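You operate a simulated robot arm through the tools that you are given. There is no shell and no other tool. Be economical: measure what you need, move in short steps, check, and stop when the job is done.

Carry out the task below with a simulated two-armed robot. There is one attempt and no reset: what you move stays moved.

JOB
Pick up the carton marked "feet" from the top of the kitting bench with one hand, pass it to the other hand and put it on the low shelf of the kitting bench. Set down upright: carton.
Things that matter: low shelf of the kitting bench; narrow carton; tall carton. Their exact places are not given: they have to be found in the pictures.

The check looks at the end state, three seconds after you hand in, the way a careful person would. Anything else that was tipped, shoved, dropped, spilled or broken makes it a failure.

ROBOT AND FRAMES
Two 7-joint arms with two-finger grippers on one trunk, on a base that drives. Base frame: it is fixed to the floor where the robot stands at the start and does not move with it; the origin is under the middle of the robot, x ahead of it, y to its left, z up; the surface under the hand at the start is at about z = 800. Readings come in mm, degrees, newtons and seconds.
The left shoulder is at the start at [51, 175, 1177], the right one opposite. With the tool pointing down near the work surface each hand reaches from about 100 to 840 mm from the robot's upright axis, wherever it stands, measured 20 degrees to its own side. Places, roughly: low shelf of the kitting bench [700, 0, 200]. Payload 2.94 kg a hand.
The TCP of each hand is the grasp point between the finger pads, 30 mm short of the fingertips. In the tool frame z runs along the fingers and y along their closing line. The gripper opens to 138 mm. The gripper's body begins 109 mm behind the TCP.
Orientation is told as [roll, pitch, yaw] about the base's x, y, z axes, in that order, counted from this pose: with the fingers straight down and closing along the base's y, the tool's x points along the base's -x, its y along +y and its z along -z.

CONTROLS
- The arms move only by the tool jog_arm. It takes "left_targets", "right_targets" or both (then of equal length, played together; a hand with none holds still); each is a list of rows, each a list of 7 numbers: the closure, from 0 (fully open) to 1 (shut), then the shift along the tool's x, y, z in mm, then the turn, a rotation vector about the tool's x, y, z in degrees. In form: [[hand, x, y, z, rx, ry, rz], ...]. A call has 1 to 12 rows; each row is the pose to reach, as a shift and turn from the pose commanded when the call began, along the tool's axes at that moment. Each row takes 0.2 s and may step no farther than 50 mm and 8.6 degrees from the row before; otherwise, or with a gripper value out of range, the whole call is refused. Where a pose cannot be reached the arm comes as near as it can. A force on the tool above 40 N (or 10 N above the force at the start of the call, whichever is more), or a blocked arm, ends the call early, and 0.2 s more pass. Each finger halts on what it meets, pressing with about 37 N; the grip force reading is that of the motor and also rises with nothing between the fingers. The clock runs only during rows and for 0.2 s after the last one: add rows that repeat a pose to give the fingers time. The reply holds the time, the measured pose of the TCP, the force on the tool along the base axes, the opening and the grip force, in the units named above and with some noise, with the torque about the TCP (base axes, N m) and any sound that the robot's microphone picked up.
- Cameras (640 x 400 px; columns grow to the right, rows downward): "scene" is now at [116.1, 19.2, 1643.1]; the picture's right is [0.27, -0.96, 0.00], its down [-0.80, -0.22, -0.56] and it looks along [0.54, 0.15, -0.83] (base axes); focal length 272 px, centre (320, 200). "left" rides on the left gripper at [71, -19, -146] in its tool frame; the picture's right is [0.26, 0.97, 0.00], its down [-0.85, 0.23, -0.48] and it looks along [-0.46, 0.12, 0.88] (tool axes); focal length 280 px, centre (320, 200). "right" rides on the right gripper at [71, 19, -146] in its tool frame; the picture's right is [-0.26, 0.96, 0.00], its down [-0.85, -0.23, -0.48] and it looks along [-0.46, -0.12, 0.88] (tool axes); focal length 280 px, centre (320, 200).
- capture(camera): a new picture of that camera. It takes no simulated time.
- lift_body(by): slides the trunk up (or, below 0, down) by that many mm; the arms and the scene camera ride with it, the base frame stays. It gives what a move gives, with no picture.
- roll_base(legs): drives the robot by 1 to 6 legs, each [ahead, turn to the left] in mm and degrees, along the robot's own axes; the way and the turn of a leg run together, so that a leg with both is an arc; at most 1500 mm and 180 degrees a leg. The arms and the cameras ride along, it lands a little off, and it stops where it bumps. It gives what a move gives.
- turn_head(pan, tilt): turns the head with the scene camera to pan (to the left, within 120 degrees either way) and tilt (down, from -29 to 69), counted from straight ahead of the robot. It gives what a move gives.
- locate(camera, pixels): for up to 12 pixels [column, row] of the newest picture of that camera ("zoom" is the newest enlarged one), the place [x, y, z] in the base frame of the surface seen there, good to about 2 mm. It takes no simulated time.
- inspect(camera, box): a new picture of the part [left, top, right, bottom] of that camera's present view, enlarged. It takes no simulated time.
- finish_job(): hands the job in; it is judged then, once.

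Go step by step. Measure first, check grasps and placings, and put right what went wrong. The budget is 80 turns and 70 pictures, counting those below and the enlarged ones. Unless the task says otherwise, let go and move clear before handing in.

The tools are called after "Emit:" by a JSON object that holds its "op" and its "data". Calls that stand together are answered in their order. jog_arm: Moves the arms, as the interface text tells. Its arguments: {"type":"object","properties":{"left_targets":{"type":"array","items":{"type":"array","items":{"type":"number"}}},"right_targets":{"type":"array","items":{"type":"array","items":{"type":"number"}}}},"required":[]} The other tools are called the same way: lift_body (by) slides the trunk up or down; roll_base (legs) drives the base; turn_head (pan, tilt) turns the head that bears the scene camera; capture (camera) takes a picture; locate (camera, pixels) gives the place of the surface under pixels of a picture; inspect (camera, box) takes an enlarged picture of a part of a camera's view; finish_job () hands the job in.

At the start:

```text
t: 0.0
left_tool_pos: [602.6, 296.3, 1100.4]
left_tool_rot: [0.0, 0.0, 0.1]
left_ft_force: [-0.5, -0.5, 1.0]
left_torque: [0.04, 0.03, 0.01]
left_width: 138.3
left_gripper_force: 0.0
right_tool_pos: [395.7, -172.2, 1087.4]
right_tool_rot: [0.1, -0.1, 0.0]
right_ft_force: [-0.8, -0.4, -0.6]
right_torque: [0.03, 0.01, 0.0]
right_width: 138.0
right_gripper_force: 0.0
trunk travel left (down, up): [-350.0, 384.0]
robot x, y, heading: [1.2, -2.6, -0.0]
head pan, tilt: [15.5, 55.6]
```

scene: 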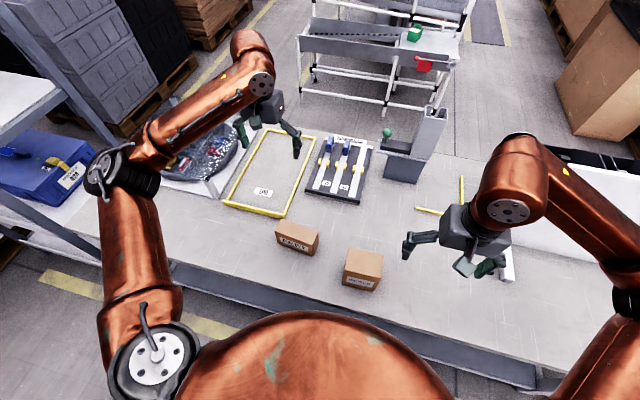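
right: 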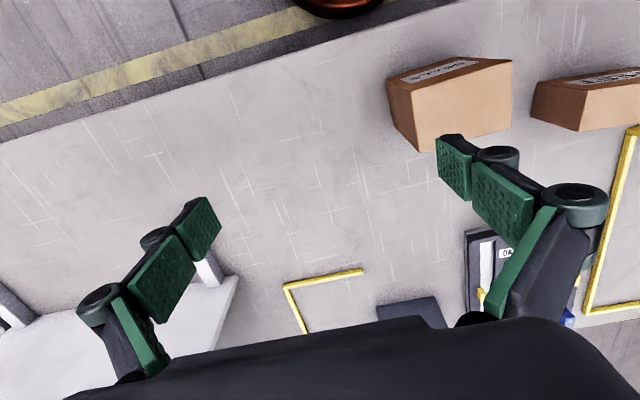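
left: 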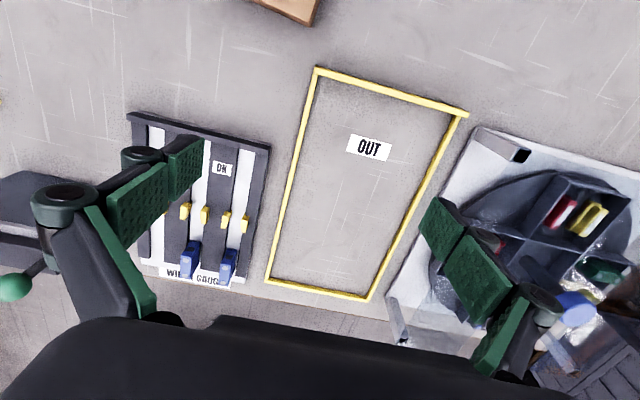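

Two cartons show on the bench, at scene pixels (297,238) and (362,268). I'll enlarge them to read the labels.

Emit:
{"op": "inspect", "data": {"camera": "scene", "box": [260, 210, 400, 298]}}

Emit:
{"op": "locate", "data": {"camera": "scene", "pixels": [[283, 222], [319, 234], [307, 245], [276, 234], [350, 249], [383, 256], [378, 280], [345, 272], [200, 260], [420, 335], [300, 310], [240, 255]]}}

```text
4.55 times, centred on (330, 254) of scene
```

zoom: 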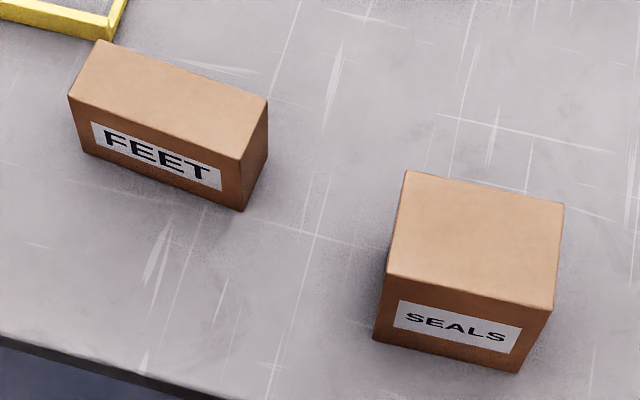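

```text
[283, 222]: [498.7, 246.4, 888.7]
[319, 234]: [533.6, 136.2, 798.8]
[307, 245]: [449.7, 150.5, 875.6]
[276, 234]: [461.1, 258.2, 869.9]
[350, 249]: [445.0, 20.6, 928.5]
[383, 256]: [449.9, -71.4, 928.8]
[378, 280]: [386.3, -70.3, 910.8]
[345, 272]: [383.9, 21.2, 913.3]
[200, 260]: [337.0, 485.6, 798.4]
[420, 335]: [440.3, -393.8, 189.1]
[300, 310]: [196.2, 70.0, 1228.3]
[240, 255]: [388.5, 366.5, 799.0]
```

FEET is the left carton. I'll measure its corners in the zoom and then look for the shelf below the bench edge.

Emit:
{"op": "locate", "data": {"camera": "zoom", "pixels": [[102, 44], [264, 101], [238, 156], [72, 94], [88, 148], [240, 205], [170, 100], [150, 158], [20, 330], [150, 380], [300, 300], [20, 370]]}}

Emit:
{"op": "locate", "data": {"camera": "scene", "pixels": [[180, 255], [180, 270], [180, 290], [210, 285], [250, 295], [450, 340], [480, 360], [520, 360], [540, 385], [500, 310], [460, 365], [150, 190]]}}

Emit:
{"op": "turn_head", "data": {"pan": 0, "tilt": 69}}

Emit:
{"op": "capture", "data": {"camera": "scene"}}

```text
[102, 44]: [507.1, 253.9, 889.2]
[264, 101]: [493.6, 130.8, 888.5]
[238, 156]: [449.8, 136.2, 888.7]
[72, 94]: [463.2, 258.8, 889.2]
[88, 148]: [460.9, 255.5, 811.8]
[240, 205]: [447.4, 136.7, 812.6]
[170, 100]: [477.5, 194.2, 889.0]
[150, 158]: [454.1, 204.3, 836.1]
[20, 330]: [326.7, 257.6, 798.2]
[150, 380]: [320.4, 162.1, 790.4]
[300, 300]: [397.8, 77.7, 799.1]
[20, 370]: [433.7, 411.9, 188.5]
```

```text
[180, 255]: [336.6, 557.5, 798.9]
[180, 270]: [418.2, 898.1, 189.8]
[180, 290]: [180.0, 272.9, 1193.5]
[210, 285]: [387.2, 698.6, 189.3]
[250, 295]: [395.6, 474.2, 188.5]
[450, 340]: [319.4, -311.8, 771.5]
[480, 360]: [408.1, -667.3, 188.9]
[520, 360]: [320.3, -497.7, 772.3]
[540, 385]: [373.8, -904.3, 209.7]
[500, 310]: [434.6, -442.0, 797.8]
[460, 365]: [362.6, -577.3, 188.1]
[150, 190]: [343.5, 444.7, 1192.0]
```

```text
t: 0.8
left_tool_pos: [602.9, 295.2, 1102.3]
left_tool_rot: [0.0, 0.0, -0.1]
left_ft_force: [-1.2, 0.0, 0.0]
left_torque: [0.01, 0.02, 0.01]
left_width: 138.0
left_gripper_force: 0.0
right_tool_pos: [397.1, -172.7, 1088.9]
right_tool_rot: [-0.1, 0.1, 0.0]
right_ft_force: [-0.9, 0.3, -0.4]
right_torque: [0.0, -0.04, -0.01]
right_width: 137.8
right_gripper_force: 0.1
trunk travel left (down, up): [-350.0, 384.0]
robot x, y, heading: [-0.6, -0.0, 0.2]
head pan, tilt: [0.0, 68.8]
```

```text
65 pictures are left
```

scene: 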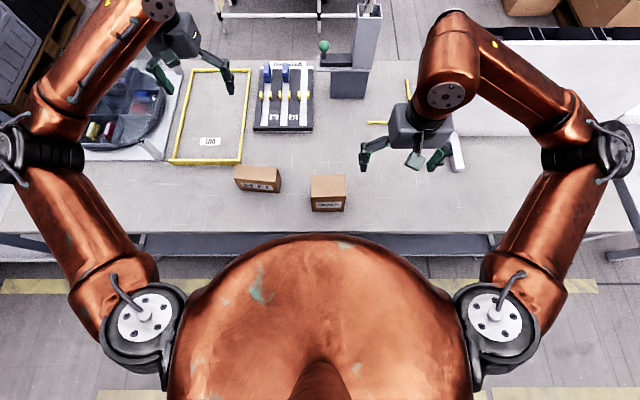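

FEET's top is at z 889. Its centre is about (478.5, 195), it is 44 × 123 mm, the long axis is turned −6° from y, and the shelf surface is at z ≈ 189. I'll grip it with the left hand from above across the 44 mm side, nearer its +y end. That leaves room for the right hand at the other end. First I'll hover over it.

Emit:
{"op": "jog_arm", "data": {"left_targets": [[0.4, 10, -6, 8, 0, 0, 8.03], [0.4, 20, -12, 17, 0, 0, 16.06], [0.4, 30, -18, 25, 0, 0, 24.1], [0.4, 41, -24, 33, 0, 0, 32.1], [0.4, 51, -30, 42, 0, 0, 40.1], [0.4, 61, -36, 50, 0, 0, 48.2], [0.4, 71, -42, 58, 0, 0, 56.2], [0.4, 81, -49, 67, 0, 0, 64.2], [0.4, 91, -55, 75, 0, 0, 72.2], [0.4, 101, -61, 83, 0, 0, 80.3], [0.4, 111, -67, 92, 0, 0, 88.3], [0.4, 121, -73, 100, 0, 0, 96.3]]}}

Emit:
{"op": "capture", "data": {"camera": "left"}}

Emit:
{"op": "capture", "data": {"camera": "scene"}}

```text
t: 3.4
left_tool_pos: [481.4, 222.0, 1001.9]
left_tool_rot: [0.0, -0.1, -96.4]
left_ft_force: [-0.2, -1.0, 0.3]
left_torque: [-0.04, 0.02, -0.02]
left_width: 82.6
left_gripper_force: 0.2
right_tool_pos: [395.5, -173.5, 1088.6]
right_tool_rot: [0.0, 0.0, 0.0]
right_ft_force: [-0.5, -0.4, -0.5]
right_torque: [0.03, -0.01, 0.03]
right_width: 137.8
right_gripper_force: 0.1
trunk travel left (down, up): [-350.0, 384.0]
robot x, y, heading: [-3.1, 1.2, -0.1]
head pan, tilt: [0.0, 68.8]
```

```text
64 pictures are left
```

left: 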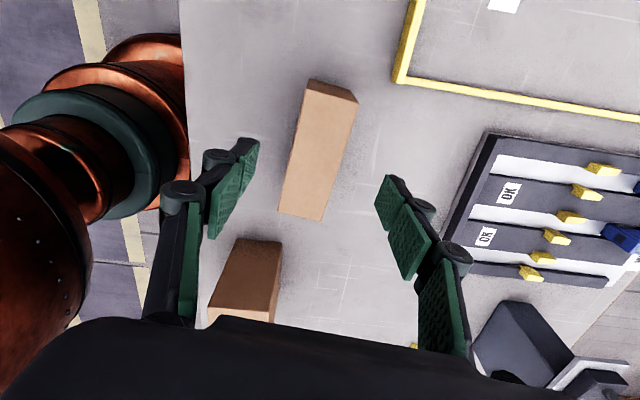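

```text
63 pictures are left
```

scene: 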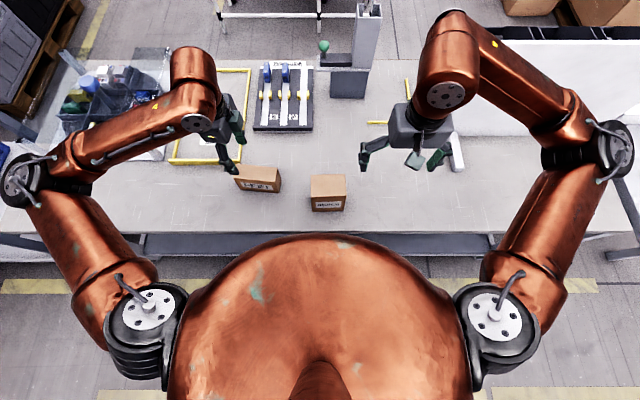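

The left hand is on its mark above FEET with the fingers straddling it. I'll go down to z ≈ 852 and close.

Emit:
{"op": "jog_arm", "data": {"left_targets": [[0.4, 0, 0, 40, 0, 0, 0], [0.4, 0, 0, 80, 0, 0, 0], [0.4, 0, 0, 115, 0, 0, 0], [0.4, 0, 0, 135, 0, 0, 0], [0.4, 0, 0, 149, 0, 0, 0], [0.4, 0, 0, 149, 0, 0, 0]]}}

Emit:
{"op": "capture", "data": {"camera": "left"}}

```text
t: 4.8
left_tool_pos: [482.2, 222.4, 852.1]
left_tool_rot: [0.0, 0.0, -96.3]
left_ft_force: [0.2, -0.2, 0.7]
left_torque: [0.0, 0.04, 0.01]
left_width: 82.6
left_gripper_force: 0.0
right_tool_pos: [396.3, -172.8, 1087.4]
right_tool_rot: [0.0, 0.0, 0.1]
right_ft_force: [-0.6, -0.4, 0.4]
right_torque: [0.0, -0.01, 0.01]
right_width: 138.0
right_gripper_force: 0.2
trunk travel left (down, up): [-350.0, 384.0]
robot x, y, heading: [-1.5, 2.8, 0.1]
head pan, tilt: [0.0, 68.8]
```

```text
62 pictures are left
```

left: 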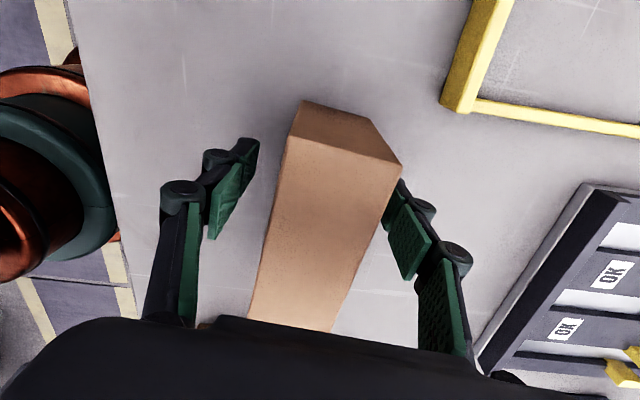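

The fingers sit on either side of the carton. I'll close, then lift a little.

Emit:
{"op": "jog_arm", "data": {"left_targets": [[1, 0, 0, 0, 0, 0, 0], [1, 0, 0, 0, 0, 0, 0], [1, 0, 0, 0, 0, 0, 0], [1, 0, 0, 0, 0, 0, 0], [1, 0, 0, 0, 0, 0, 0], [1, 0, 0, 0, 0, 0, 0], [1, 0, 0, -10, 0, 0, 0], [1, 0, 0, -20, 0, 0, 0], [1, 0, 0, -20, 0, 0, 0]]}}

Emit:
{"op": "capture", "data": {"camera": "left"}}

Emit:
{"op": "inspect", "data": {"camera": "scene", "box": [200, 100, 360, 220]}}

```text
t: 6.8
left_tool_pos: [480.7, 221.6, 872.7]
left_tool_rot: [0.1, 0.0, -96.3]
left_ft_force: [-0.7, 0.3, -2.5]
left_torque: [0.06, -0.04, 0.01]
left_width: 49.1
left_gripper_force: 37.0
right_tool_pos: [396.3, -173.2, 1088.3]
right_tool_rot: [-0.1, 0.1, -0.1]
right_ft_force: [-0.6, -0.3, -0.6]
right_torque: [0.02, -0.03, 0.01]
right_width: 138.2
right_gripper_force: 0.1
trunk travel left (down, up): [-350.0, 384.0]
robot x, y, heading: [-2.7, -4.1, 0.2]
head pan, tilt: [0.0, 68.8]
```

```text
61 pictures are left
```

left: 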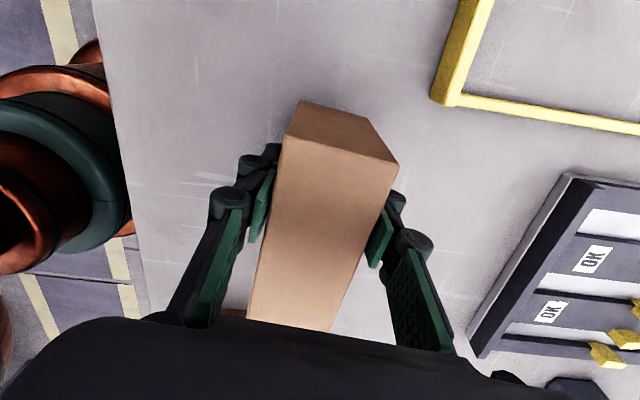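

```text
3.33 times, centred on (280, 160) of scene
```

zoom: 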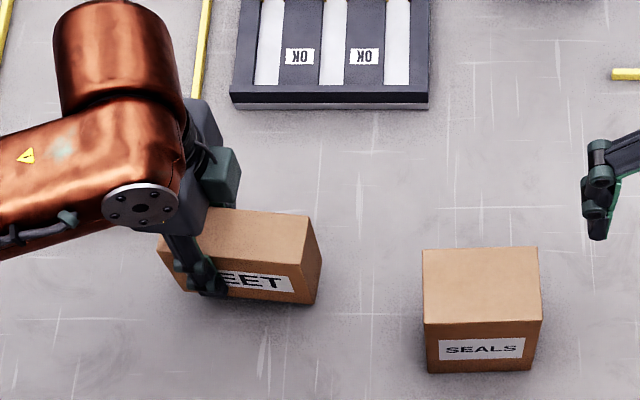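

The grip holds at 49 mm and the load is about 0.25 kg. I'll lift the carton to the handover height and square it up. At the same time the right hand yaws by +90°.

Emit:
{"op": "jog_arm", "data": {"left_targets": [[1, 0, 0, -25, 0, 0, 0], [1, 0, 0, -50, 0, 0, 0], [1, 0, 0, -75, 0, 0, 0], [1, 0, 0, -100, 0, 0, 0], [1, -5, -1, -125, 0, 0, -1], [1, -12, -2, -150, 0, 0, -2], [1, -19, -3, -175, 0, 0, -3], [1, -26, -4, -200, 0, 0, -4], [1, -33, -5, -220, 0, 0, -5], [1, -40, -6, -235, 0, 0, -6], [1, -46, -6, -247, 0, 0, -6.3], [1, -46, -6, -247, 0, 0, -6.3]], "right_targets": [[0.3, -5, 0, -8, 0, 0, -7.5], [0.3, -10, 0, -16, 0, 0, -15], [0.3, -15, 0, -24, 0, 0, -22.5], [0.3, -20, 0, -32, 0, 0, -30], [0.3, -25, 0, -40, 0, 0, -37.5], [0.3, -30, 0, -48, 0, 0, -45], [0.3, -35, 0, -56, 0, 0, -52.5], [0.3, -40, 0, -60, 0, 0, -60], [0.3, -45, 0, -60, 0, 0, -67.5], [0.3, -50, 0, -60, 0, 0, -75], [0.3, -55, 0, -60, 0, 0, -82.5], [0.3, -60, 0, -60, 0, 0, -90]]}}

Emit:
{"op": "capture", "data": {"camera": "scene"}}

```text
t: 9.4
left_tool_pos: [470.3, 177.0, 1118.8]
left_tool_rot: [0.1, -0.2, -90.0]
left_ft_force: [-0.9, 0.4, -1.7]
left_torque: [0.06, 0.03, -0.03]
left_width: 49.1
left_gripper_force: 37.0
right_tool_pos: [338.0, -102.8, 1131.6]
right_tool_rot: [0.0, 0.2, 89.7]
right_ft_force: [0.0, -0.7, 0.0]
right_torque: [-0.02, 0.02, -0.02]
right_width: 96.5
right_gripper_force: 0.1
right hand out of reach, approached as far as the arm can: row 9, 10, 11, 12
trunk travel left (down, up): [-350.0, 384.0]
robot x, y, heading: [-0.5, 1.4, -0.1]
head pan, tilt: [0.0, 68.8]
```

```text
59 pictures are left
```

scene: 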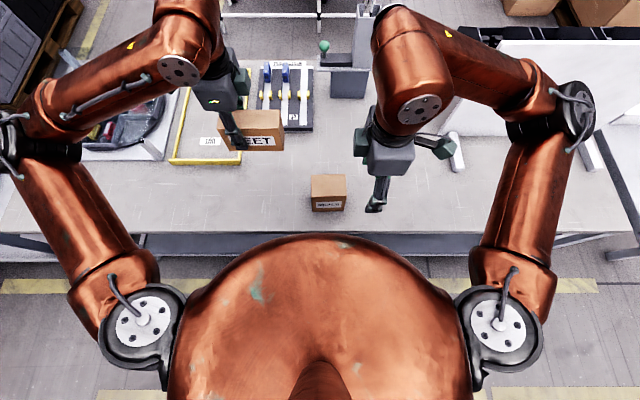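

The right hand reached the yaw but its arm stopped short on position. I'll now tilt it so that its fingers point towards +y and down, then see what it can reach.

Emit:
{"op": "jog_arm", "data": {"right_targets": [[0.3, -3, -8, 0, 0, -5, 0], [0.3, -6, -16, 0, 0, -10, 0], [0.3, -9, -24, 0, 0, -15, 0], [0.3, -12, -32, 0, 0, -20, 0], [0.3, -15, -40, 0, 0, -25, 0], [0.3, -18, -48, 0, 0, -30, 0], [0.3, -21, -56, 0, 0, -35, 0], [0.3, -24, -64, 0, 0, -40, 0], [0.3, -27, -72, 0, 0, -45, 0], [0.3, -30, -80, 0, 0, -50, 0]]}}

Emit:
{"op": "capture", "data": {"camera": "scene"}}

```text
t: 11.6
left_tool_pos: [470.6, 176.1, 1119.1]
left_tool_rot: [0.0, 0.0, -90.0]
left_ft_force: [0.5, 0.3, -1.4]
left_torque: [0.09, -0.03, 0.03]
left_width: 49.2
left_gripper_force: 37.4
right_tool_pos: [324.9, -55.0, 1181.4]
right_tool_rot: [0.2, -48.0, 89.5]
right_ft_force: [0.3, 0.1, 0.3]
right_torque: [0.02, -0.01, 0.01]
right_width: 96.7
right_gripper_force: 0.1
right hand out of reach, approached as far as the arm can: row 1, 2, 3, 4, 5, 6, 7, 8, 9, 10
trunk travel left (down, up): [-350.0, 384.0]
robot x, y, heading: [0.6, -0.2, 0.0]
head pan, tilt: [0.0, 68.8]
```

```text
58 pictures are left
```

scene: 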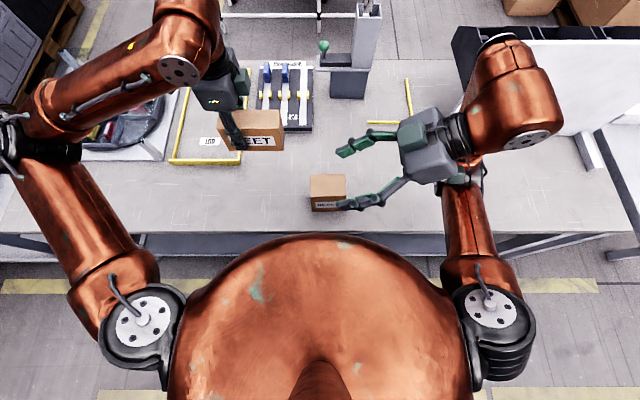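

The right hand now points towards +y and down at 42°. I'll move it to the staging point near (445, 20, 1136), short of the carton's end at y ≈ 88.

Emit:
{"op": "jog_arm", "data": {"right_targets": [[0.3, -4, -30, 21, 0, 0, 0], [0.3, -8, -60, 43, 0, 0, 0], [0.3, -12, -90, 65, 0, 0, 0], [0.3, -16, -120, 80, 0, 0, 0], [0.3, -16, -145, 86, 0, 0, 0], [0.3, -16, -145, 86, 0, 0, 0]]}}

Emit:
{"op": "capture", "data": {"camera": "scene"}}

Emit:
{"op": "capture", "data": {"camera": "right"}}

```text
t: 13.0
left_tool_pos: [470.6, 177.4, 1118.6]
left_tool_rot: [0.1, 0.0, -90.0]
left_ft_force: [-0.1, 1.7, -2.3]
left_torque: [-0.03, -0.01, 0.03]
left_width: 49.1
left_gripper_force: 37.4
right_tool_pos: [324.2, 46.3, 1171.2]
right_tool_rot: [0.0, -49.9, 89.8]
right_ft_force: [1.3, 0.9, 0.7]
right_torque: [-0.01, -0.01, -0.02]
right_width: 96.7
right_gripper_force: 0.1
right hand out of reach, approached as far as the arm can: row 1, 2, 3, 4, 5, 6
trunk travel left (down, up): [-350.0, 384.0]
robot x, y, heading: [-0.4, 4.1, 0.1]
head pan, tilt: [0.0, 68.8]
```

```text
57 pictures are left
```

scene: 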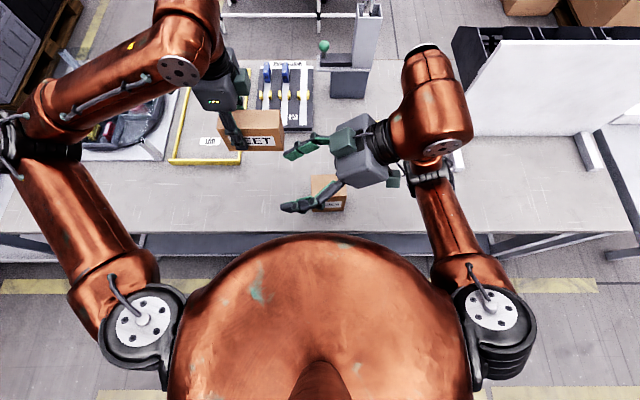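

```text
56 pictures are left
```

right: 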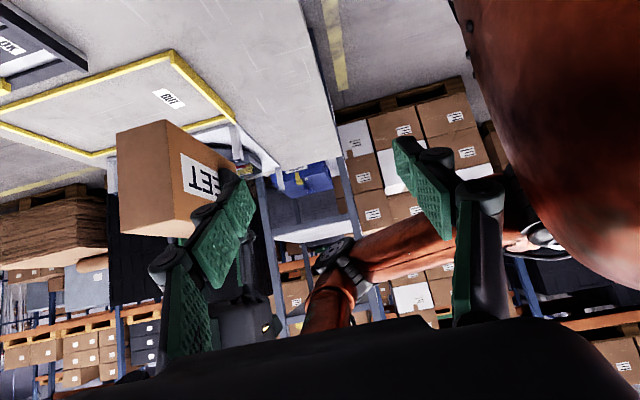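

With a full 90° yaw the right hand can't go beyond x ≈ 324. I'll reduce its yaw by 25° and see whether that frees some forward reach.

Emit:
{"op": "jog_arm", "data": {"right_targets": [[0.3, 9, -15, -4, 3.8, 0, 3.2], [0.3, 18, -30, -8, 7.6, 0, 6.4], [0.3, 27, -45, -13, 11.5, 0, 9.6], [0.3, 36, -60, -18, 15.3, 0, 12.9], [0.3, 45, -76, -22, 19.1, 0, 16.1], [0.3, 45, -76, -22, 19.1, 0, 16.1]]}}

Emit:
{"op": "capture", "data": {"camera": "scene"}}

```text
t: 14.4
left_tool_pos: [471.0, 177.7, 1118.8]
left_tool_rot: [0.1, -0.1, -90.1]
left_ft_force: [-0.6, 0.5, -2.0]
left_torque: [0.0, -0.02, -0.02]
left_width: 49.4
left_gripper_force: 37.5
right_tool_pos: [400.7, 2.8, 1151.9]
right_tool_rot: [0.1, -49.9, 64.9]
right_ft_force: [-0.1, 0.6, 0.3]
right_torque: [0.01, 0.01, -0.02]
right_width: 96.6
right_gripper_force: 0.1
trunk travel left (down, up): [-350.0, 384.0]
robot x, y, heading: [1.5, -0.8, 0.0]
head pan, tilt: [0.0, 68.8]
```

```text
55 pictures are left
```

scene: 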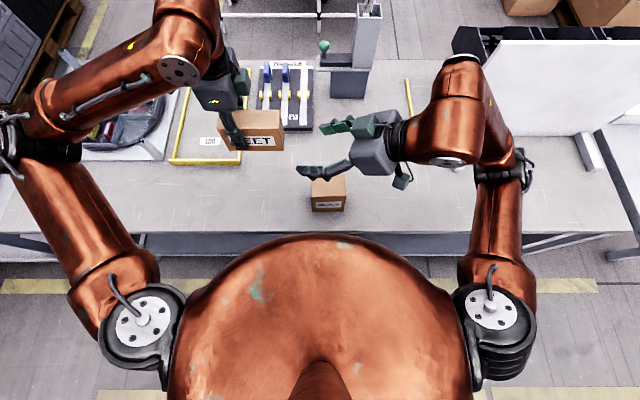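

That pose was fully reached. I'll turn the carton by −25° to line up with the right hand's direction (0.42, 0.91), and bring it a little closer.

Emit:
{"op": "jog_arm", "data": {"left_targets": [[1, -6, -3, 0, 0, 0, 4], [1, -12, -5, 0, 0, 0, 8], [1, -18, -8, 0, 0, 0, 12], [1, -24, -10, 0, 0, 0, 16], [1, -31, -13, 0, 0, 0, 20], [1, -38, -16, 0, 0, 0, 25], [1, -38, -16, 0, 0, 0, 25]]}}

Emit:
{"op": "inspect", "data": {"camera": "scene", "box": [180, 60, 420, 210]}}

Emit:
{"op": "capture", "data": {"camera": "right"}}

```text
t: 16.0
left_tool_pos: [453.8, 139.3, 1118.8]
left_tool_rot: [0.0, 0.0, -115.0]
left_ft_force: [-0.8, -0.9, -2.4]
left_torque: [0.07, -0.03, 0.01]
left_width: 49.0
left_gripper_force: 37.1
right_tool_pos: [399.4, 2.4, 1152.4]
right_tool_rot: [0.0, -50.0, 64.9]
right_ft_force: [-0.1, -0.2, 0.8]
right_torque: [-0.04, 0.03, 0.02]
right_width: 96.5
right_gripper_force: 0.1
trunk travel left (down, up): [-350.0, 384.0]
robot x, y, heading: [-0.6, 1.7, -0.2]
head pan, tilt: [0.0, 68.8]
```

```text
2.67 times, centred on (300, 135) of scene
```

zoom: 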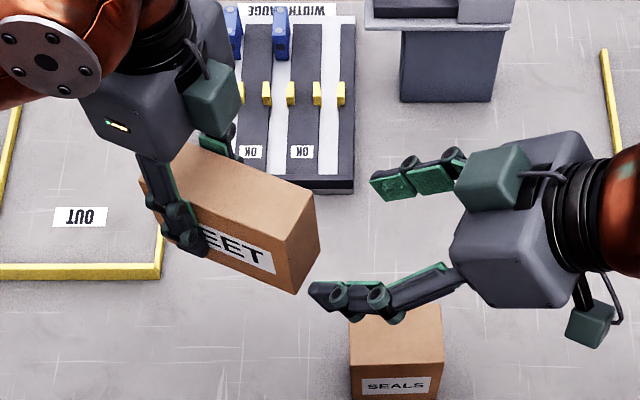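

```text
53 pictures are left
```

right: 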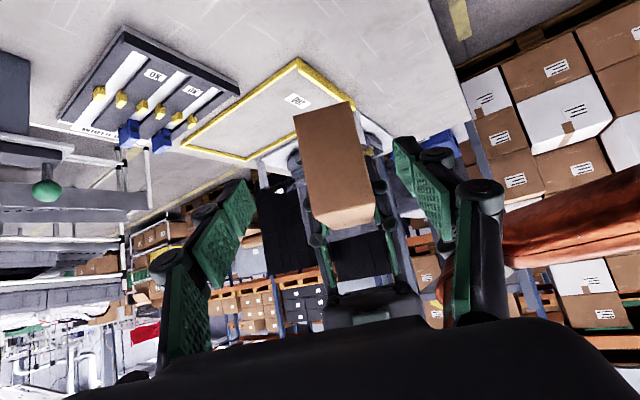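

The two hands are lined up. I'll measure the carton's near-end corners so I can set the right hand's target.

Emit:
{"op": "locate", "data": {"camera": "zoom", "pixels": [[313, 196], [291, 242], [292, 289], [318, 246], [305, 240], [250, 195]]}}

```text
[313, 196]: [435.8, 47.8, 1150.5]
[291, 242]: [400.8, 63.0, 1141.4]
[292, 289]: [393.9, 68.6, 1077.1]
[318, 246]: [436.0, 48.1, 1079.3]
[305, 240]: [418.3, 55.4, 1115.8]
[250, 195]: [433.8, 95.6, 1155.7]
```

The end face is centred at (418, 56) and the bottom is at z ≈ 1065. I'll bring the right hand level, then slide it over the carton's end.

Emit:
{"op": "jog_arm", "data": {"right_targets": [[0.3, 15, 4, 13, 0, 0, 0], [0.3, 30.2, 8.6, 25.3, 0, 0, 0], [0.3, 15, 8.6, 43, 0, 0, 0], [0.3, 0, 8.6, 61, 0, 0, 0], [0.3, -14, 8.6, 78, 0, 0, 0], [0.3, -27.7, 8.6, 94.2, 0, 0, 0], [0.3, -27.7, 8.6, 94.2, 0, 0, 0]]}}

Emit:
{"op": "inspect", "data": {"camera": "scene", "box": [180, 60, 420, 210]}}

Emit:
{"op": "capture", "data": {"camera": "right"}}

```text
t: 17.6
left_tool_pos: [454.4, 139.3, 1120.2]
left_tool_rot: [0.0, 0.0, -115.0]
left_ft_force: [0.2, 0.1, -1.8]
left_torque: [0.04, -0.01, 0.04]
left_width: 48.9
left_gripper_force: 37.2
right_tool_pos: [429.8, 89.7, 1110.5]
right_tool_rot: [0.2, -49.9, 64.9]
right_ft_force: [-0.8, 0.3, -0.4]
right_torque: [0.03, -0.05, 0.01]
right_width: 96.7
right_gripper_force: 0.0
trunk travel left (down, up): [-350.0, 384.0]
robot x, y, heading: [4.3, -0.6, -0.1]
head pan, tilt: [0.0, 68.8]
```

```text
2.67 times, centred on (300, 135) of scene
```

zoom: 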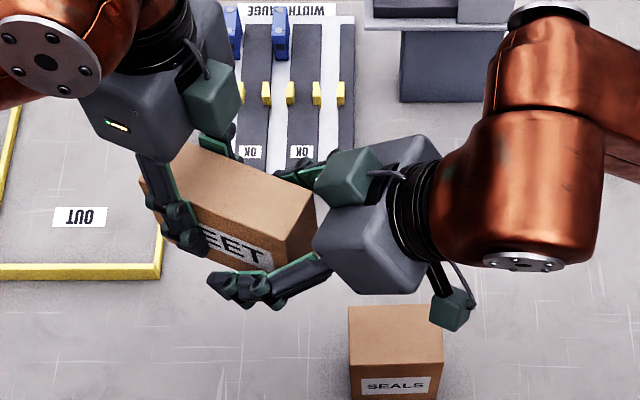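

```text
51 pictures are left
```

right: 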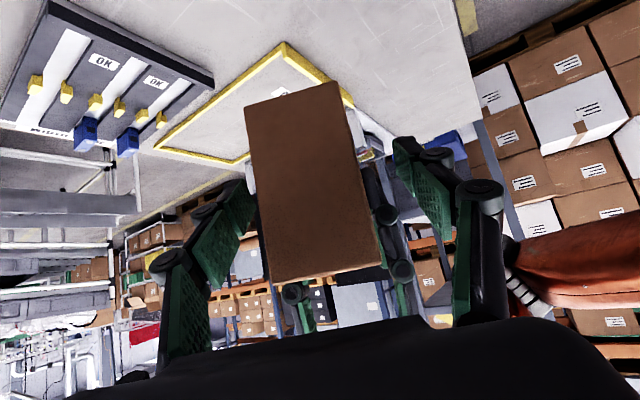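

The right fingers straddle the carton end and are clear of the left fingers. I'll close the right hand.

Emit:
{"op": "jog_arm", "data": {"right_targets": [[1, 0, 0, 0, 0, 0, 0], [1, 0, 0, 0, 0, 0, 0], [1, 0, 0, 0, 0, 0, 0], [1, 0, 0, 0, 0, 0, 0], [1, 0, 0, 0, 0, 0, 0], [1, 0, 0, 0, 0, 0, 0]]}}

Emit:
{"op": "inspect", "data": {"camera": "scene", "box": [180, 60, 420, 210]}}

```text
t: 19.0
left_tool_pos: [453.7, 139.1, 1119.7]
left_tool_rot: [0.0, 0.0, -115.0]
left_ft_force: [-5.4, 4.2, -0.6]
left_torque: [0.1, 0.18, -0.14]
left_width: 48.9
left_gripper_force: 36.8
right_tool_pos: [430.4, 88.2, 1112.7]
right_tool_rot: [0.1, -50.1, 64.9]
right_ft_force: [5.8, -3.6, 0.0]
right_torque: [-0.04, -0.16, -0.23]
right_width: 49.2
right_gripper_force: 36.6
trunk travel left (down, up): [-350.0, 384.0]
robot x, y, heading: [-1.8, 0.4, 0.1]
head pan, tilt: [0.0, 68.8]
```

```text
2.67 times, centred on (300, 135) of scene
```

zoom: 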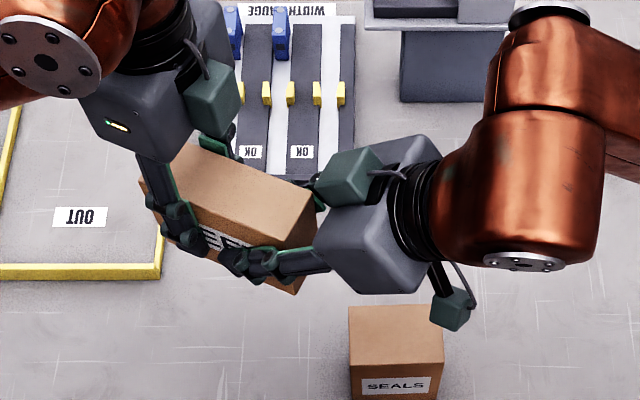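

Both hands grip at 49 mm. I'll open the left hand and raise it straight up.

Emit:
{"op": "jog_arm", "data": {"left_targets": [[0.45, 0, 0, 0, 0, 0, 0], [0.45, 0, 0, 0, 0, 0, 0], [0.4, 0, 0, 0, 0, 0, 0], [0.4, 0, 0, 0, 0, 0, 0], [0.4, 0, 0, -20, 0, 0, 0], [0.4, 0, 0, -50, 0, 0, 0], [0.4, 0, 0, -90, 0, 0, 0], [0.4, 0, 0, -130, 0, 0, 0], [0.4, 0, 0, -150, 0, 0, 0]]}}

Emit:
{"op": "inspect", "data": {"camera": "scene", "box": [180, 60, 420, 210]}}

Emit:
{"op": "capture", "data": {"camera": "right"}}

```text
t: 21.0
left_tool_pos: [454.1, 139.3, 1269.0]
left_tool_rot: [0.0, 0.1, -115.0]
left_ft_force: [0.6, 0.6, 0.3]
left_torque: [0.02, -0.02, 0.05]
left_width: 83.0
left_gripper_force: 0.0
right_tool_pos: [429.4, 88.6, 1110.9]
right_tool_rot: [0.0, -50.0, 64.8]
right_ft_force: [0.1, 0.0, 0.0]
right_torque: [-0.01, 0.0, -0.01]
right_width: 49.3
right_gripper_force: 37.0
trunk travel left (down, up): [-350.0, 384.0]
robot x, y, heading: [-0.6, 1.1, 0.0]
head pan, tilt: [0.0, 68.8]
```

```text
2.67 times, centred on (300, 135) of scene
```

zoom: 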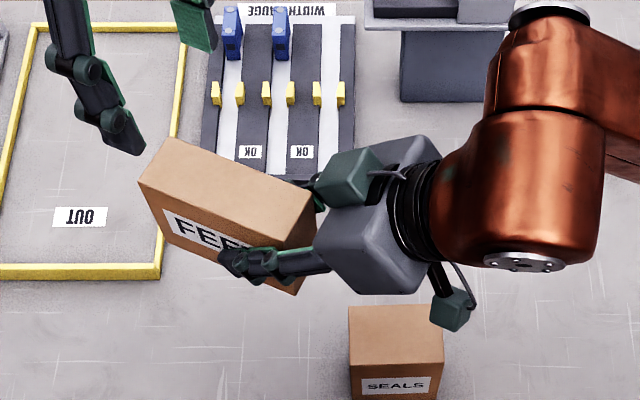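

```text
48 pictures are left
```

right: 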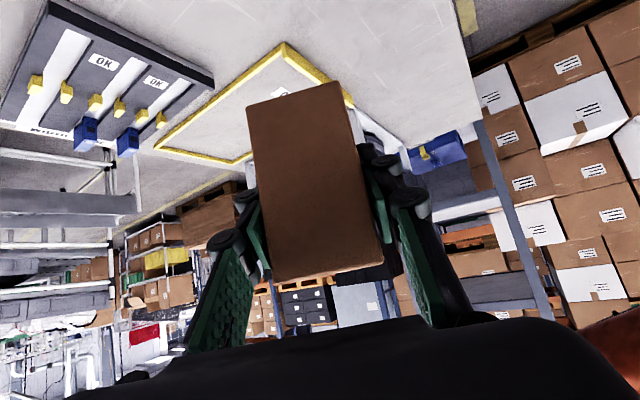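

The handover is done: the right hand alone holds FEET upright. Before I back away from the bench I'll look behind on both sides.

Emit:
{"op": "turn_head", "data": {"pan": 120, "tilt": 35}}

Emit:
{"op": "capture", "data": {"camera": "scene"}}

Emit:
{"op": "turn_head", "data": {"pan": -120, "tilt": 35}}

Emit:
{"op": "capture", "data": {"camera": "scene"}}

```text
t: 23.0
left_tool_pos: [454.3, 139.7, 1269.5]
left_tool_rot: [0.0, 0.0, -115.0]
left_ft_force: [0.0, 0.1, -0.7]
left_torque: [0.0, -0.02, 0.01]
left_width: 82.8
left_gripper_force: 0.0
right_tool_pos: [429.8, 88.1, 1110.3]
right_tool_rot: [0.1, -49.9, 64.9]
right_ft_force: [0.4, -0.3, 0.2]
right_torque: [-0.06, 0.0, 0.01]
right_width: 49.0
right_gripper_force: 37.1
trunk travel left (down, up): [-350.0, 384.0]
robot x, y, heading: [-3.3, -0.5, -0.1]
head pan, tilt: [120.0, 35.0]
```

```text
47 pictures are left
```

scene: 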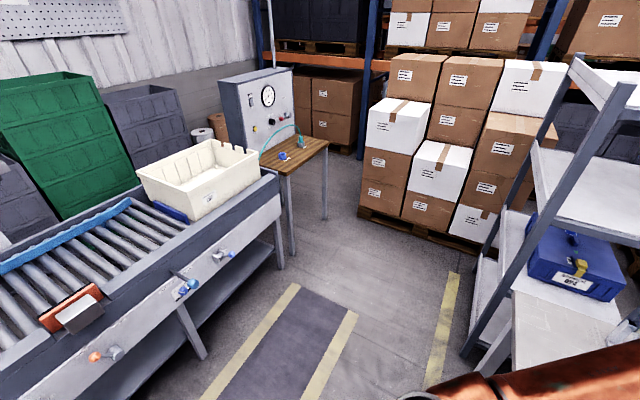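

```text
t: 26.4
left_tool_pos: [455.1, 140.5, 1268.4]
left_tool_rot: [-0.1, 0.0, -115.0]
left_ft_force: [-0.3, 0.3, 0.2]
left_torque: [0.01, 0.0, 0.0]
left_width: 82.9
left_gripper_force: 0.1
right_tool_pos: [429.2, 88.9, 1111.1]
right_tool_rot: [0.0, -50.0, 64.9]
right_ft_force: [0.4, 0.9, 0.4]
right_torque: [-0.08, 0.02, 0.0]
right_width: 49.1
right_gripper_force: 36.8
trunk travel left (down, up): [-350.0, 384.0]
robot x, y, heading: [2.7, -5.2, 0.1]
head pan, tilt: [-120.0, 35.0]
```

```text
46 pictures are left
```

scene: 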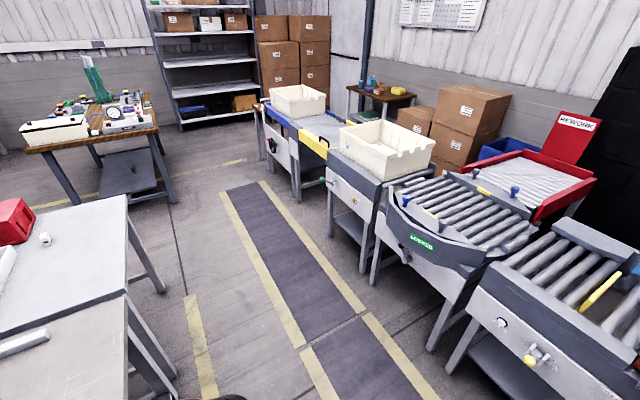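

A conveyor stands behind the robot. I'll measure how far back its near edge is.

Emit:
{"op": "locate", "data": {"camera": "scene", "pixels": [[430, 345], [480, 300], [500, 365], [375, 280], [330, 385], [205, 385], [270, 290], [360, 320]]}}

```text
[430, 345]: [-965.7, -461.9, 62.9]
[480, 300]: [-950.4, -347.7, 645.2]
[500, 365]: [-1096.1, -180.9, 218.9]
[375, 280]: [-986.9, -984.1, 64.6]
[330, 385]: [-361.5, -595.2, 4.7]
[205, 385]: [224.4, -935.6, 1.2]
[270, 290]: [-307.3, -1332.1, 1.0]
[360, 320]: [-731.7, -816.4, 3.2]
```

The conveyor's front is at x ≈ −950, so I'll back up 380 mm and then look at the low shelf.

Emit:
{"op": "roll_base", "data": {"legs": [[-380, 0]]}}

Emit:
{"op": "turn_head", "data": {"pan": 0, "tilt": 45}}

Emit:
{"op": "capture", "data": {"camera": "scene"}}

```text
t: 28.8
left_tool_pos: [74.6, 140.3, 1270.3]
left_tool_rot: [0.0, -0.1, -115.0]
left_ft_force: [0.1, -0.8, 0.1]
left_torque: [0.01, -0.05, -0.01]
left_width: 82.8
left_gripper_force: 0.1
right_tool_pos: [50.4, 88.7, 1110.8]
right_tool_rot: [0.0, -50.0, 64.9]
right_ft_force: [-0.5, 0.2, 0.9]
right_torque: [-0.07, 0.02, -0.02]
right_width: 49.1
right_gripper_force: 37.6
trunk travel left (down, up): [-350.0, 384.0]
robot x, y, heading: [-379.0, -0.1, -0.1]
head pan, tilt: [-120.0, 35.0]
```

```text
t: 30.8
left_tool_pos: [75.2, 138.1, 1269.9]
left_tool_rot: [0.0, 0.0, -115.1]
left_ft_force: [-0.9, 0.2, -0.3]
left_torque: [-0.02, 0.0, 0.01]
left_width: 82.7
left_gripper_force: 0.2
right_tool_pos: [51.0, 88.7, 1111.2]
right_tool_rot: [0.1, -49.9, 65.0]
right_ft_force: [-0.6, -0.1, 0.2]
right_torque: [-0.07, 0.01, 0.0]
right_width: 49.3
right_gripper_force: 37.2
trunk travel left (down, up): [-350.0, 384.0]
robot x, y, heading: [-382.1, -0.0, 0.2]
head pan, tilt: [0.0, 45.0]
```

```text
45 pictures are left
```

scene: 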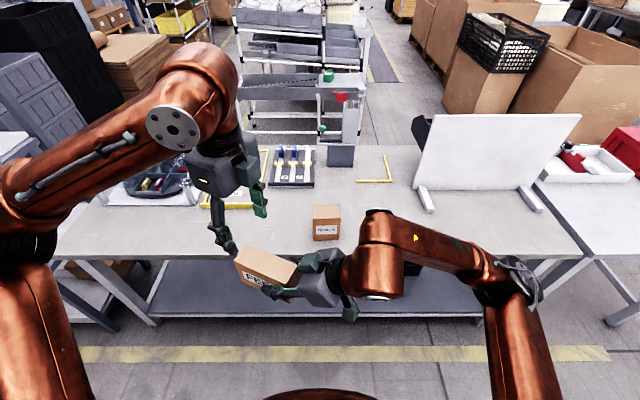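

The shelf is visible between the legs, at around pixel (300,290). Before I lower the trunk I'll check how far forward the elbows and hands reach, and measure the shelf edges.

Emit:
{"op": "locate", "data": {"camera": "scene", "pixels": [[190, 50], [215, 80], [378, 212], [470, 250], [520, 260], [150, 315], [155, 300], [480, 312], [200, 270], [450, 280], [412, 268], [345, 312]]}}

Emit:
{"op": "inspect", "data": {"camera": "scene", "box": [120, 220, 520, 340]}}

```text
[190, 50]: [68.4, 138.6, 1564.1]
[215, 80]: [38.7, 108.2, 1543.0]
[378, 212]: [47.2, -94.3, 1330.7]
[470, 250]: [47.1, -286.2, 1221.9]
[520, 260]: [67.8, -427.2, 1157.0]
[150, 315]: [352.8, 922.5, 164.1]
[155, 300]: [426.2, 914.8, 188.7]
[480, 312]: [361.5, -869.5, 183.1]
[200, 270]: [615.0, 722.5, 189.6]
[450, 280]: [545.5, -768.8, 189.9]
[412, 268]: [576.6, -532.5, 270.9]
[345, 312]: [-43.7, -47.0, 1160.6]
```

```text
1.60 times, centred on (320, 280) of scene
```

zoom: 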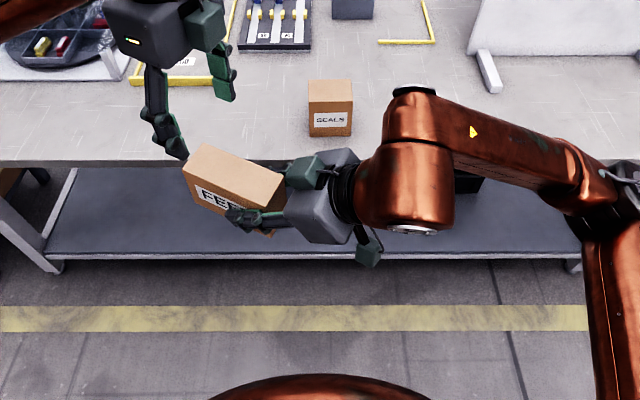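

Nothing on the robot reaches beyond x ≈ 150, and the bench edge is at x = 320. The shelf front is at x ≈ 355 with its top at z 189, and there is a black item on it near y −530. I'll lower the trunk and look underneath.

Emit:
{"op": "lift_body", "data": {"by": -345}}

Emit:
{"op": "turn_head", "data": {"pan": 0, "tilt": 40}}

Emit:
{"op": "capture", "data": {"camera": "scene"}}

```text
t: 34.1
left_tool_pos: [97.1, 141.5, 916.3]
left_tool_rot: [-1.3, -0.3, -114.8]
left_ft_force: [-1.0, 0.0, -0.4]
left_torque: [0.0, -0.27, 0.03]
left_width: 82.6
left_gripper_force: 0.0
right_tool_pos: [89.0, 88.4, 752.3]
right_tool_rot: [5.2, -48.2, 59.4]
right_ft_force: [-0.5, -0.7, -0.1]
right_torque: [0.0, 0.05, -0.01]
right_width: 49.1
right_gripper_force: 36.5
trunk travel left (down, up): [-5.0, 729.0]
robot x, y, heading: [-379.5, 3.2, 0.0]
head pan, tilt: [0.0, 45.0]
```

```text
t: 34.8
left_tool_pos: [73.9, 143.7, 921.6]
left_tool_rot: [0.1, 0.3, -114.8]
left_ft_force: [-0.3, 0.3, -0.6]
left_torque: [-0.02, -0.04, 0.01]
left_width: 82.8
left_gripper_force: 0.0
right_tool_pos: [68.3, 94.2, 758.0]
right_tool_rot: [3.5, -48.8, 62.1]
right_ft_force: [-14.9, 11.8, -8.0]
right_torque: [-0.14, -0.92, -1.05]
right_width: 49.0
right_gripper_force: 36.7
trunk travel left (down, up): [-5.0, 729.0]
robot x, y, heading: [-377.4, 0.4, 0.1]
head pan, tilt: [0.0, 40.0]
```

```text
43 pictures are left
```

scene: 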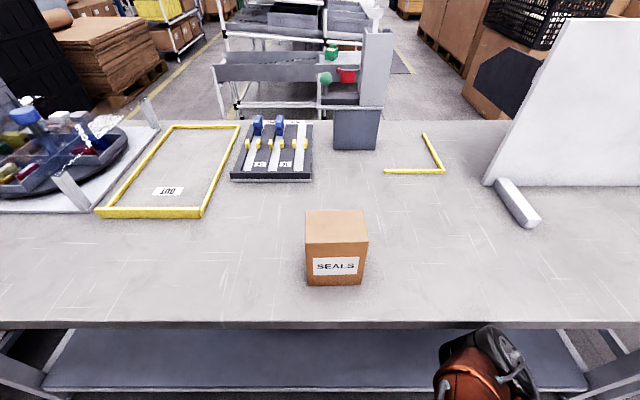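

The right hand reads a 15 N force and is about 20 mm off, so it is touching something. I'll look down.

Emit:
{"op": "turn_head", "data": {"pan": 0, "tilt": 69}}

Emit:
{"op": "capture", "data": {"camera": "scene"}}

Emit:
{"op": "capture", "data": {"camera": "right"}}

Emit:
{"op": "capture", "data": {"camera": "left"}}

```text
t: 35.7
left_tool_pos: [77.8, 145.3, 918.0]
left_tool_rot: [-0.2, 0.3, -114.7]
left_ft_force: [0.4, 0.1, -0.4]
left_torque: [-0.04, -0.02, 0.03]
left_width: 82.9
left_gripper_force: 0.0
right_tool_pos: [83.5, 89.8, 758.2]
right_tool_rot: [1.4, -48.4, 63.2]
right_ft_force: [0.7, 0.3, 0.2]
right_torque: [-0.04, 0.04, 0.0]
right_width: 49.3
right_gripper_force: 37.1
trunk travel left (down, up): [-5.0, 729.0]
robot x, y, heading: [-381.2, 0.3, -0.2]
head pan, tilt: [0.0, 68.8]
```

```text
42 pictures are left
```

scene: 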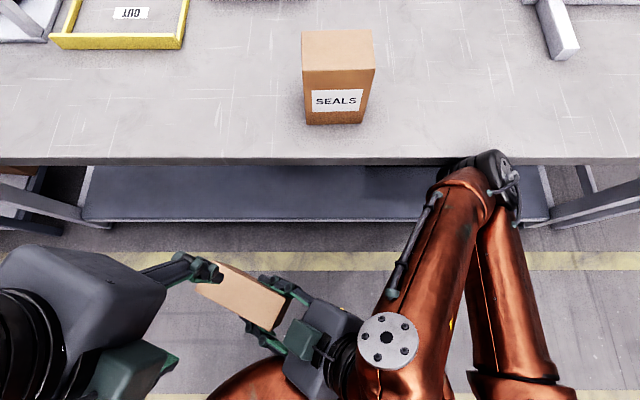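

```text
41 pictures are left
```

right: 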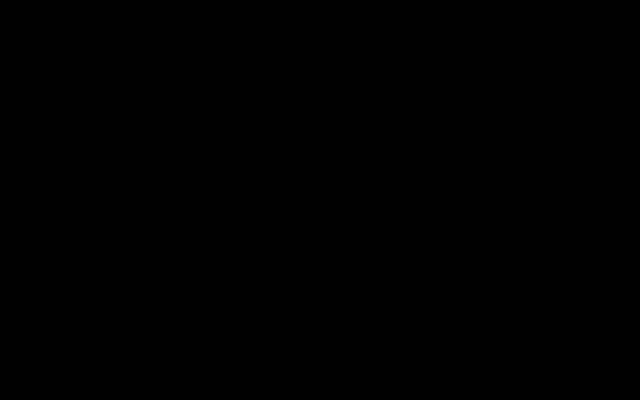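

```text
40 pictures are left
```

left: 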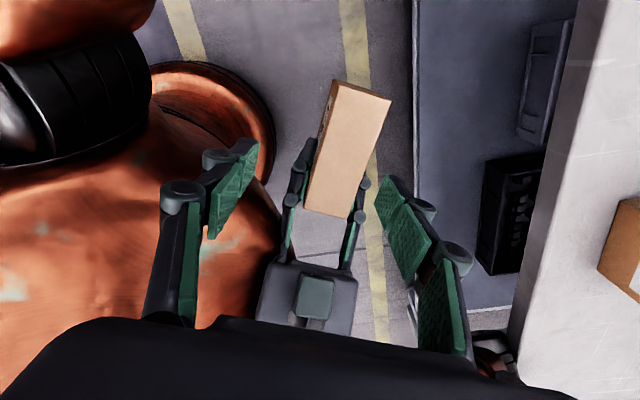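

The right hand's camera is black: the hand came down against the robot's own front body, and the right elbow hangs close to the bench. I'll raise the trunk again to get free.

Emit:
{"op": "lift_body", "data": {"by": 200}}

Emit:
{"op": "capture", "data": {"camera": "scene"}}

Emit:
{"op": "capture", "data": {"camera": "right"}}

Emit:
{"op": "locate", "data": {"camera": "scene", "pixels": [[490, 180], [340, 60], [240, 380], [290, 390], [320, 230], [300, 290]]}}

```text
t: 36.1
left_tool_pos: [-1.7, 143.8, 937.7]
left_tool_rot: [4.0, 3.5, -113.5]
left_ft_force: [-0.4, -1.2, 0.0]
left_torque: [0.16, -0.11, -0.01]
left_width: 82.8
left_gripper_force: 0.1
right_tool_pos: [24.2, 96.4, 787.3]
right_tool_rot: [-3.3, -51.0, 71.9]
right_ft_force: [88.7, -72.9, 46.6]
right_torque: [-4.82, 8.0, 20.79]
right_width: 49.0
right_gripper_force: 36.9
trunk travel left (down, up): [-7.0, 727.0]
robot x, y, heading: [-377.9, 0.8, -0.5]
head pan, tilt: [0.0, 68.8]
stopped: the arm was blocked; the commanded pose is now the measured one
```

```text
39 pictures are left
```

scene: 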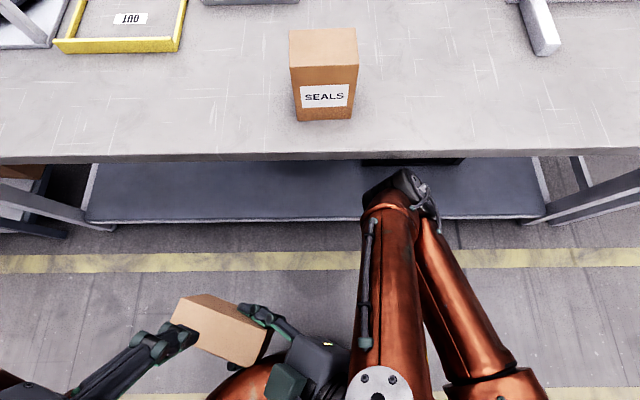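

```text
38 pictures are left
```

right: 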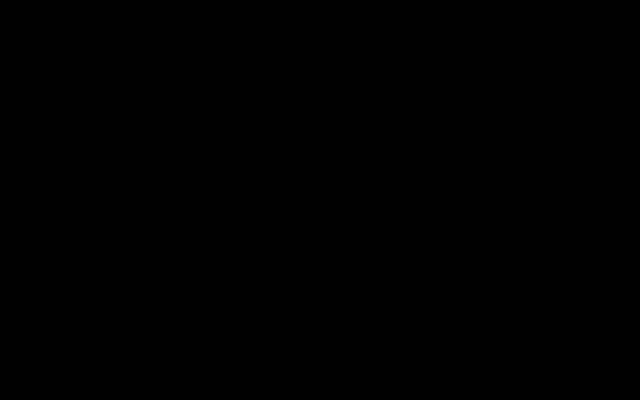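

```text
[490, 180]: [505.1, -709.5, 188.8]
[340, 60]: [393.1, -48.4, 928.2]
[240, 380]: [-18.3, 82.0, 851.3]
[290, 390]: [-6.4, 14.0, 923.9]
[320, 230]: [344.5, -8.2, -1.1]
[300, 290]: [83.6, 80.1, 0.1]
```

The lift was blocked. I need to know where the right elbow is relative to the bench edge and what is touching.

Emit:
{"op": "capture", "data": {"camera": "scene"}}

Emit:
{"op": "locate", "data": {"camera": "scene", "pixels": [[380, 180], [405, 180], [415, 205], [385, 215], [390, 300], [320, 350], [290, 385], [240, 390], [230, 350], [300, 158], [480, 350], [365, 280]]}}

Emit:
{"op": "capture", "data": {"camera": "left"}}

```text
37 pictures are left
```

scene: 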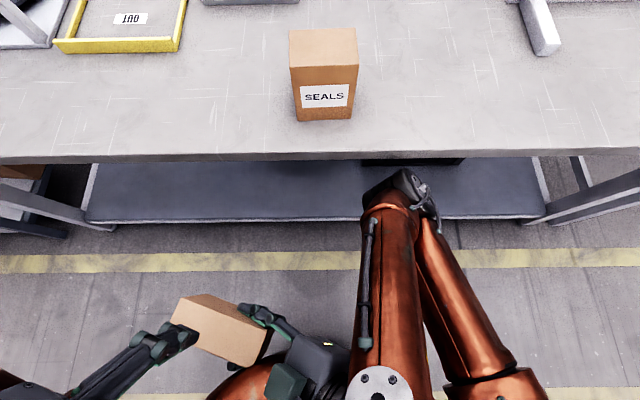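

```text
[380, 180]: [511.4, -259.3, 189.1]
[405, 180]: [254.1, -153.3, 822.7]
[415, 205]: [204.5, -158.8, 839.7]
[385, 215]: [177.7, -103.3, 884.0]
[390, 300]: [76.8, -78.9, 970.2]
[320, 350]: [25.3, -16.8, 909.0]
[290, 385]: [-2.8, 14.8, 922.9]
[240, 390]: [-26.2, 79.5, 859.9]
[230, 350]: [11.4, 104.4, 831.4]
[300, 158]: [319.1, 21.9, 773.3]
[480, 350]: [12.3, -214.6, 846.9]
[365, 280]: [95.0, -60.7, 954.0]
```

```text
36 pictures are left
```

left: 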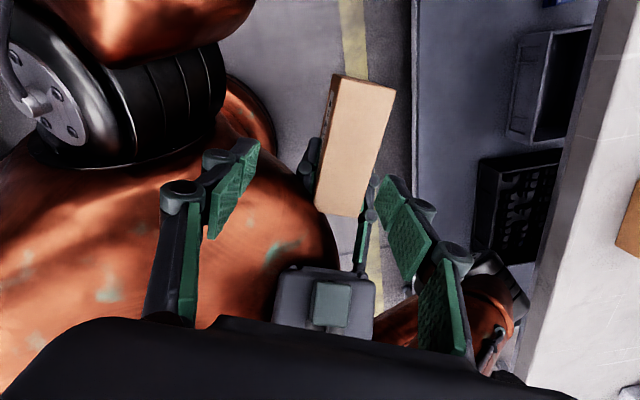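

The elbow is at (254, −153, 823), just in front of the bench edge, and the right gripper lies against the orange torso. I'll hold still for one row to get settled readings.

Emit:
{"op": "jog_arm", "data": {"left_targets": [[0.4, 0, 0, 0, 0, 0, 0]], "right_targets": [[1, 0, 0, 0, 0, 0, 0]]}}

Emit:
{"op": "turn_head", "data": {"pan": 30, "tilt": 69}}

Emit:
{"op": "capture", "data": {"camera": "scene"}}

```text
t: 36.4
left_tool_pos: [-69.8, 160.2, 952.5]
left_tool_rot: [8.7, 4.4, -113.0]
left_ft_force: [-2.0, 1.2, -1.6]
left_torque: [-0.09, -0.19, -0.06]
left_width: 82.7
left_gripper_force: 0.0
right_tool_pos: [-25.4, 123.6, 823.6]
right_tool_rot: [-3.9, -53.1, 70.4]
right_ft_force: [145.7, -17.9, 296.4]
right_torque: [-45.22, 35.8, 25.0]
right_width: 49.0
right_gripper_force: 36.8
trunk travel left (down, up): [-7.0, 727.0]
robot x, y, heading: [-376.3, -0.9, 0.4]
head pan, tilt: [0.0, 68.8]
stopped in row 1 (right hand): the arm was blocked; the commanded pose is now the measured one
```

```text
t: 37.4
left_tool_pos: [-10.6, 151.5, 942.8]
left_tool_rot: [8.8, 2.3, -111.3]
left_ft_force: [0.2, -0.4, -0.4]
left_torque: [0.06, 0.01, -0.01]
left_width: 82.6
left_gripper_force: 0.0
right_tool_pos: [15.5, 126.1, 801.6]
right_tool_rot: [-18.7, -50.0, 95.1]
right_ft_force: [305.5, 63.9, 74.9]
right_torque: [-14.9, 14.69, 42.78]
right_width: 49.0
right_gripper_force: 37.2
trunk travel left (down, up): [-7.0, 727.0]
robot x, y, heading: [-377.3, -2.8, 0.1]
head pan, tilt: [30.0, 68.8]
```

```text
35 pictures are left
```

scene: 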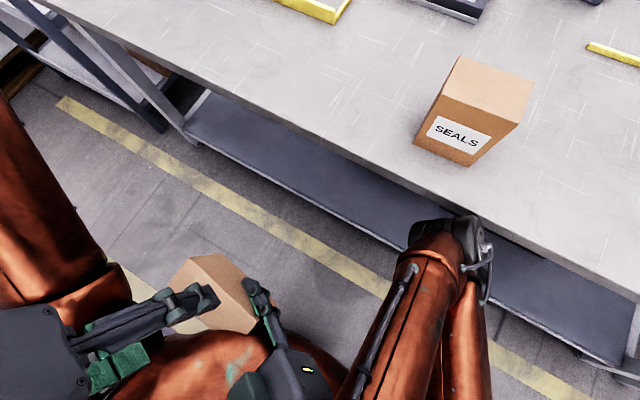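

The right hand is wedged against the torso, which pushes on it towards +x. I'll back the base 120 mm to give the elbow room at the bench before freeing the hand.

Emit:
{"op": "roll_base", "data": {"legs": [[-120, 0]]}}

Emit:
{"op": "capture", "data": {"camera": "scene"}}

```text
t: 38.1
left_tool_pos: [-109.5, 116.1, 978.5]
left_tool_rot: [19.7, -2.8, -105.9]
left_ft_force: [0.8, -1.1, -1.1]
left_torque: [0.11, 0.09, -0.01]
left_width: 83.1
left_gripper_force: 0.1
right_tool_pos: [-3.4, 118.4, 805.9]
right_tool_rot: [-19.8, -50.1, 92.5]
right_ft_force: [251.7, 38.4, 22.5]
right_torque: [-5.13, 8.44, 38.68]
right_width: 48.9
right_gripper_force: 37.5
trunk travel left (down, up): [-7.0, 727.0]
robot x, y, heading: [-385.7, -0.0, 0.4]
head pan, tilt: [30.0, 68.8]
stopped in leg 1: the robot was blocked; the commanded pose is now the measured one
```

```text
34 pictures are left
```

scene: 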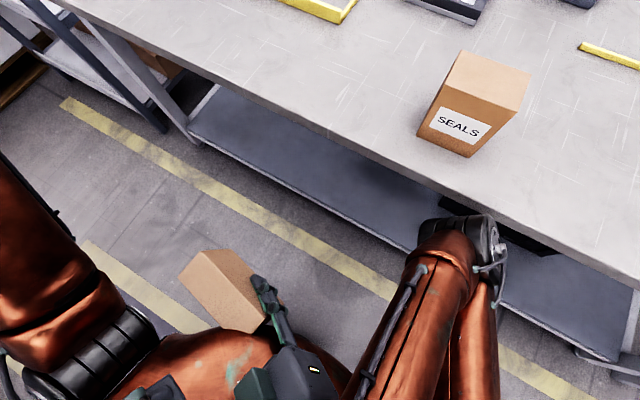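

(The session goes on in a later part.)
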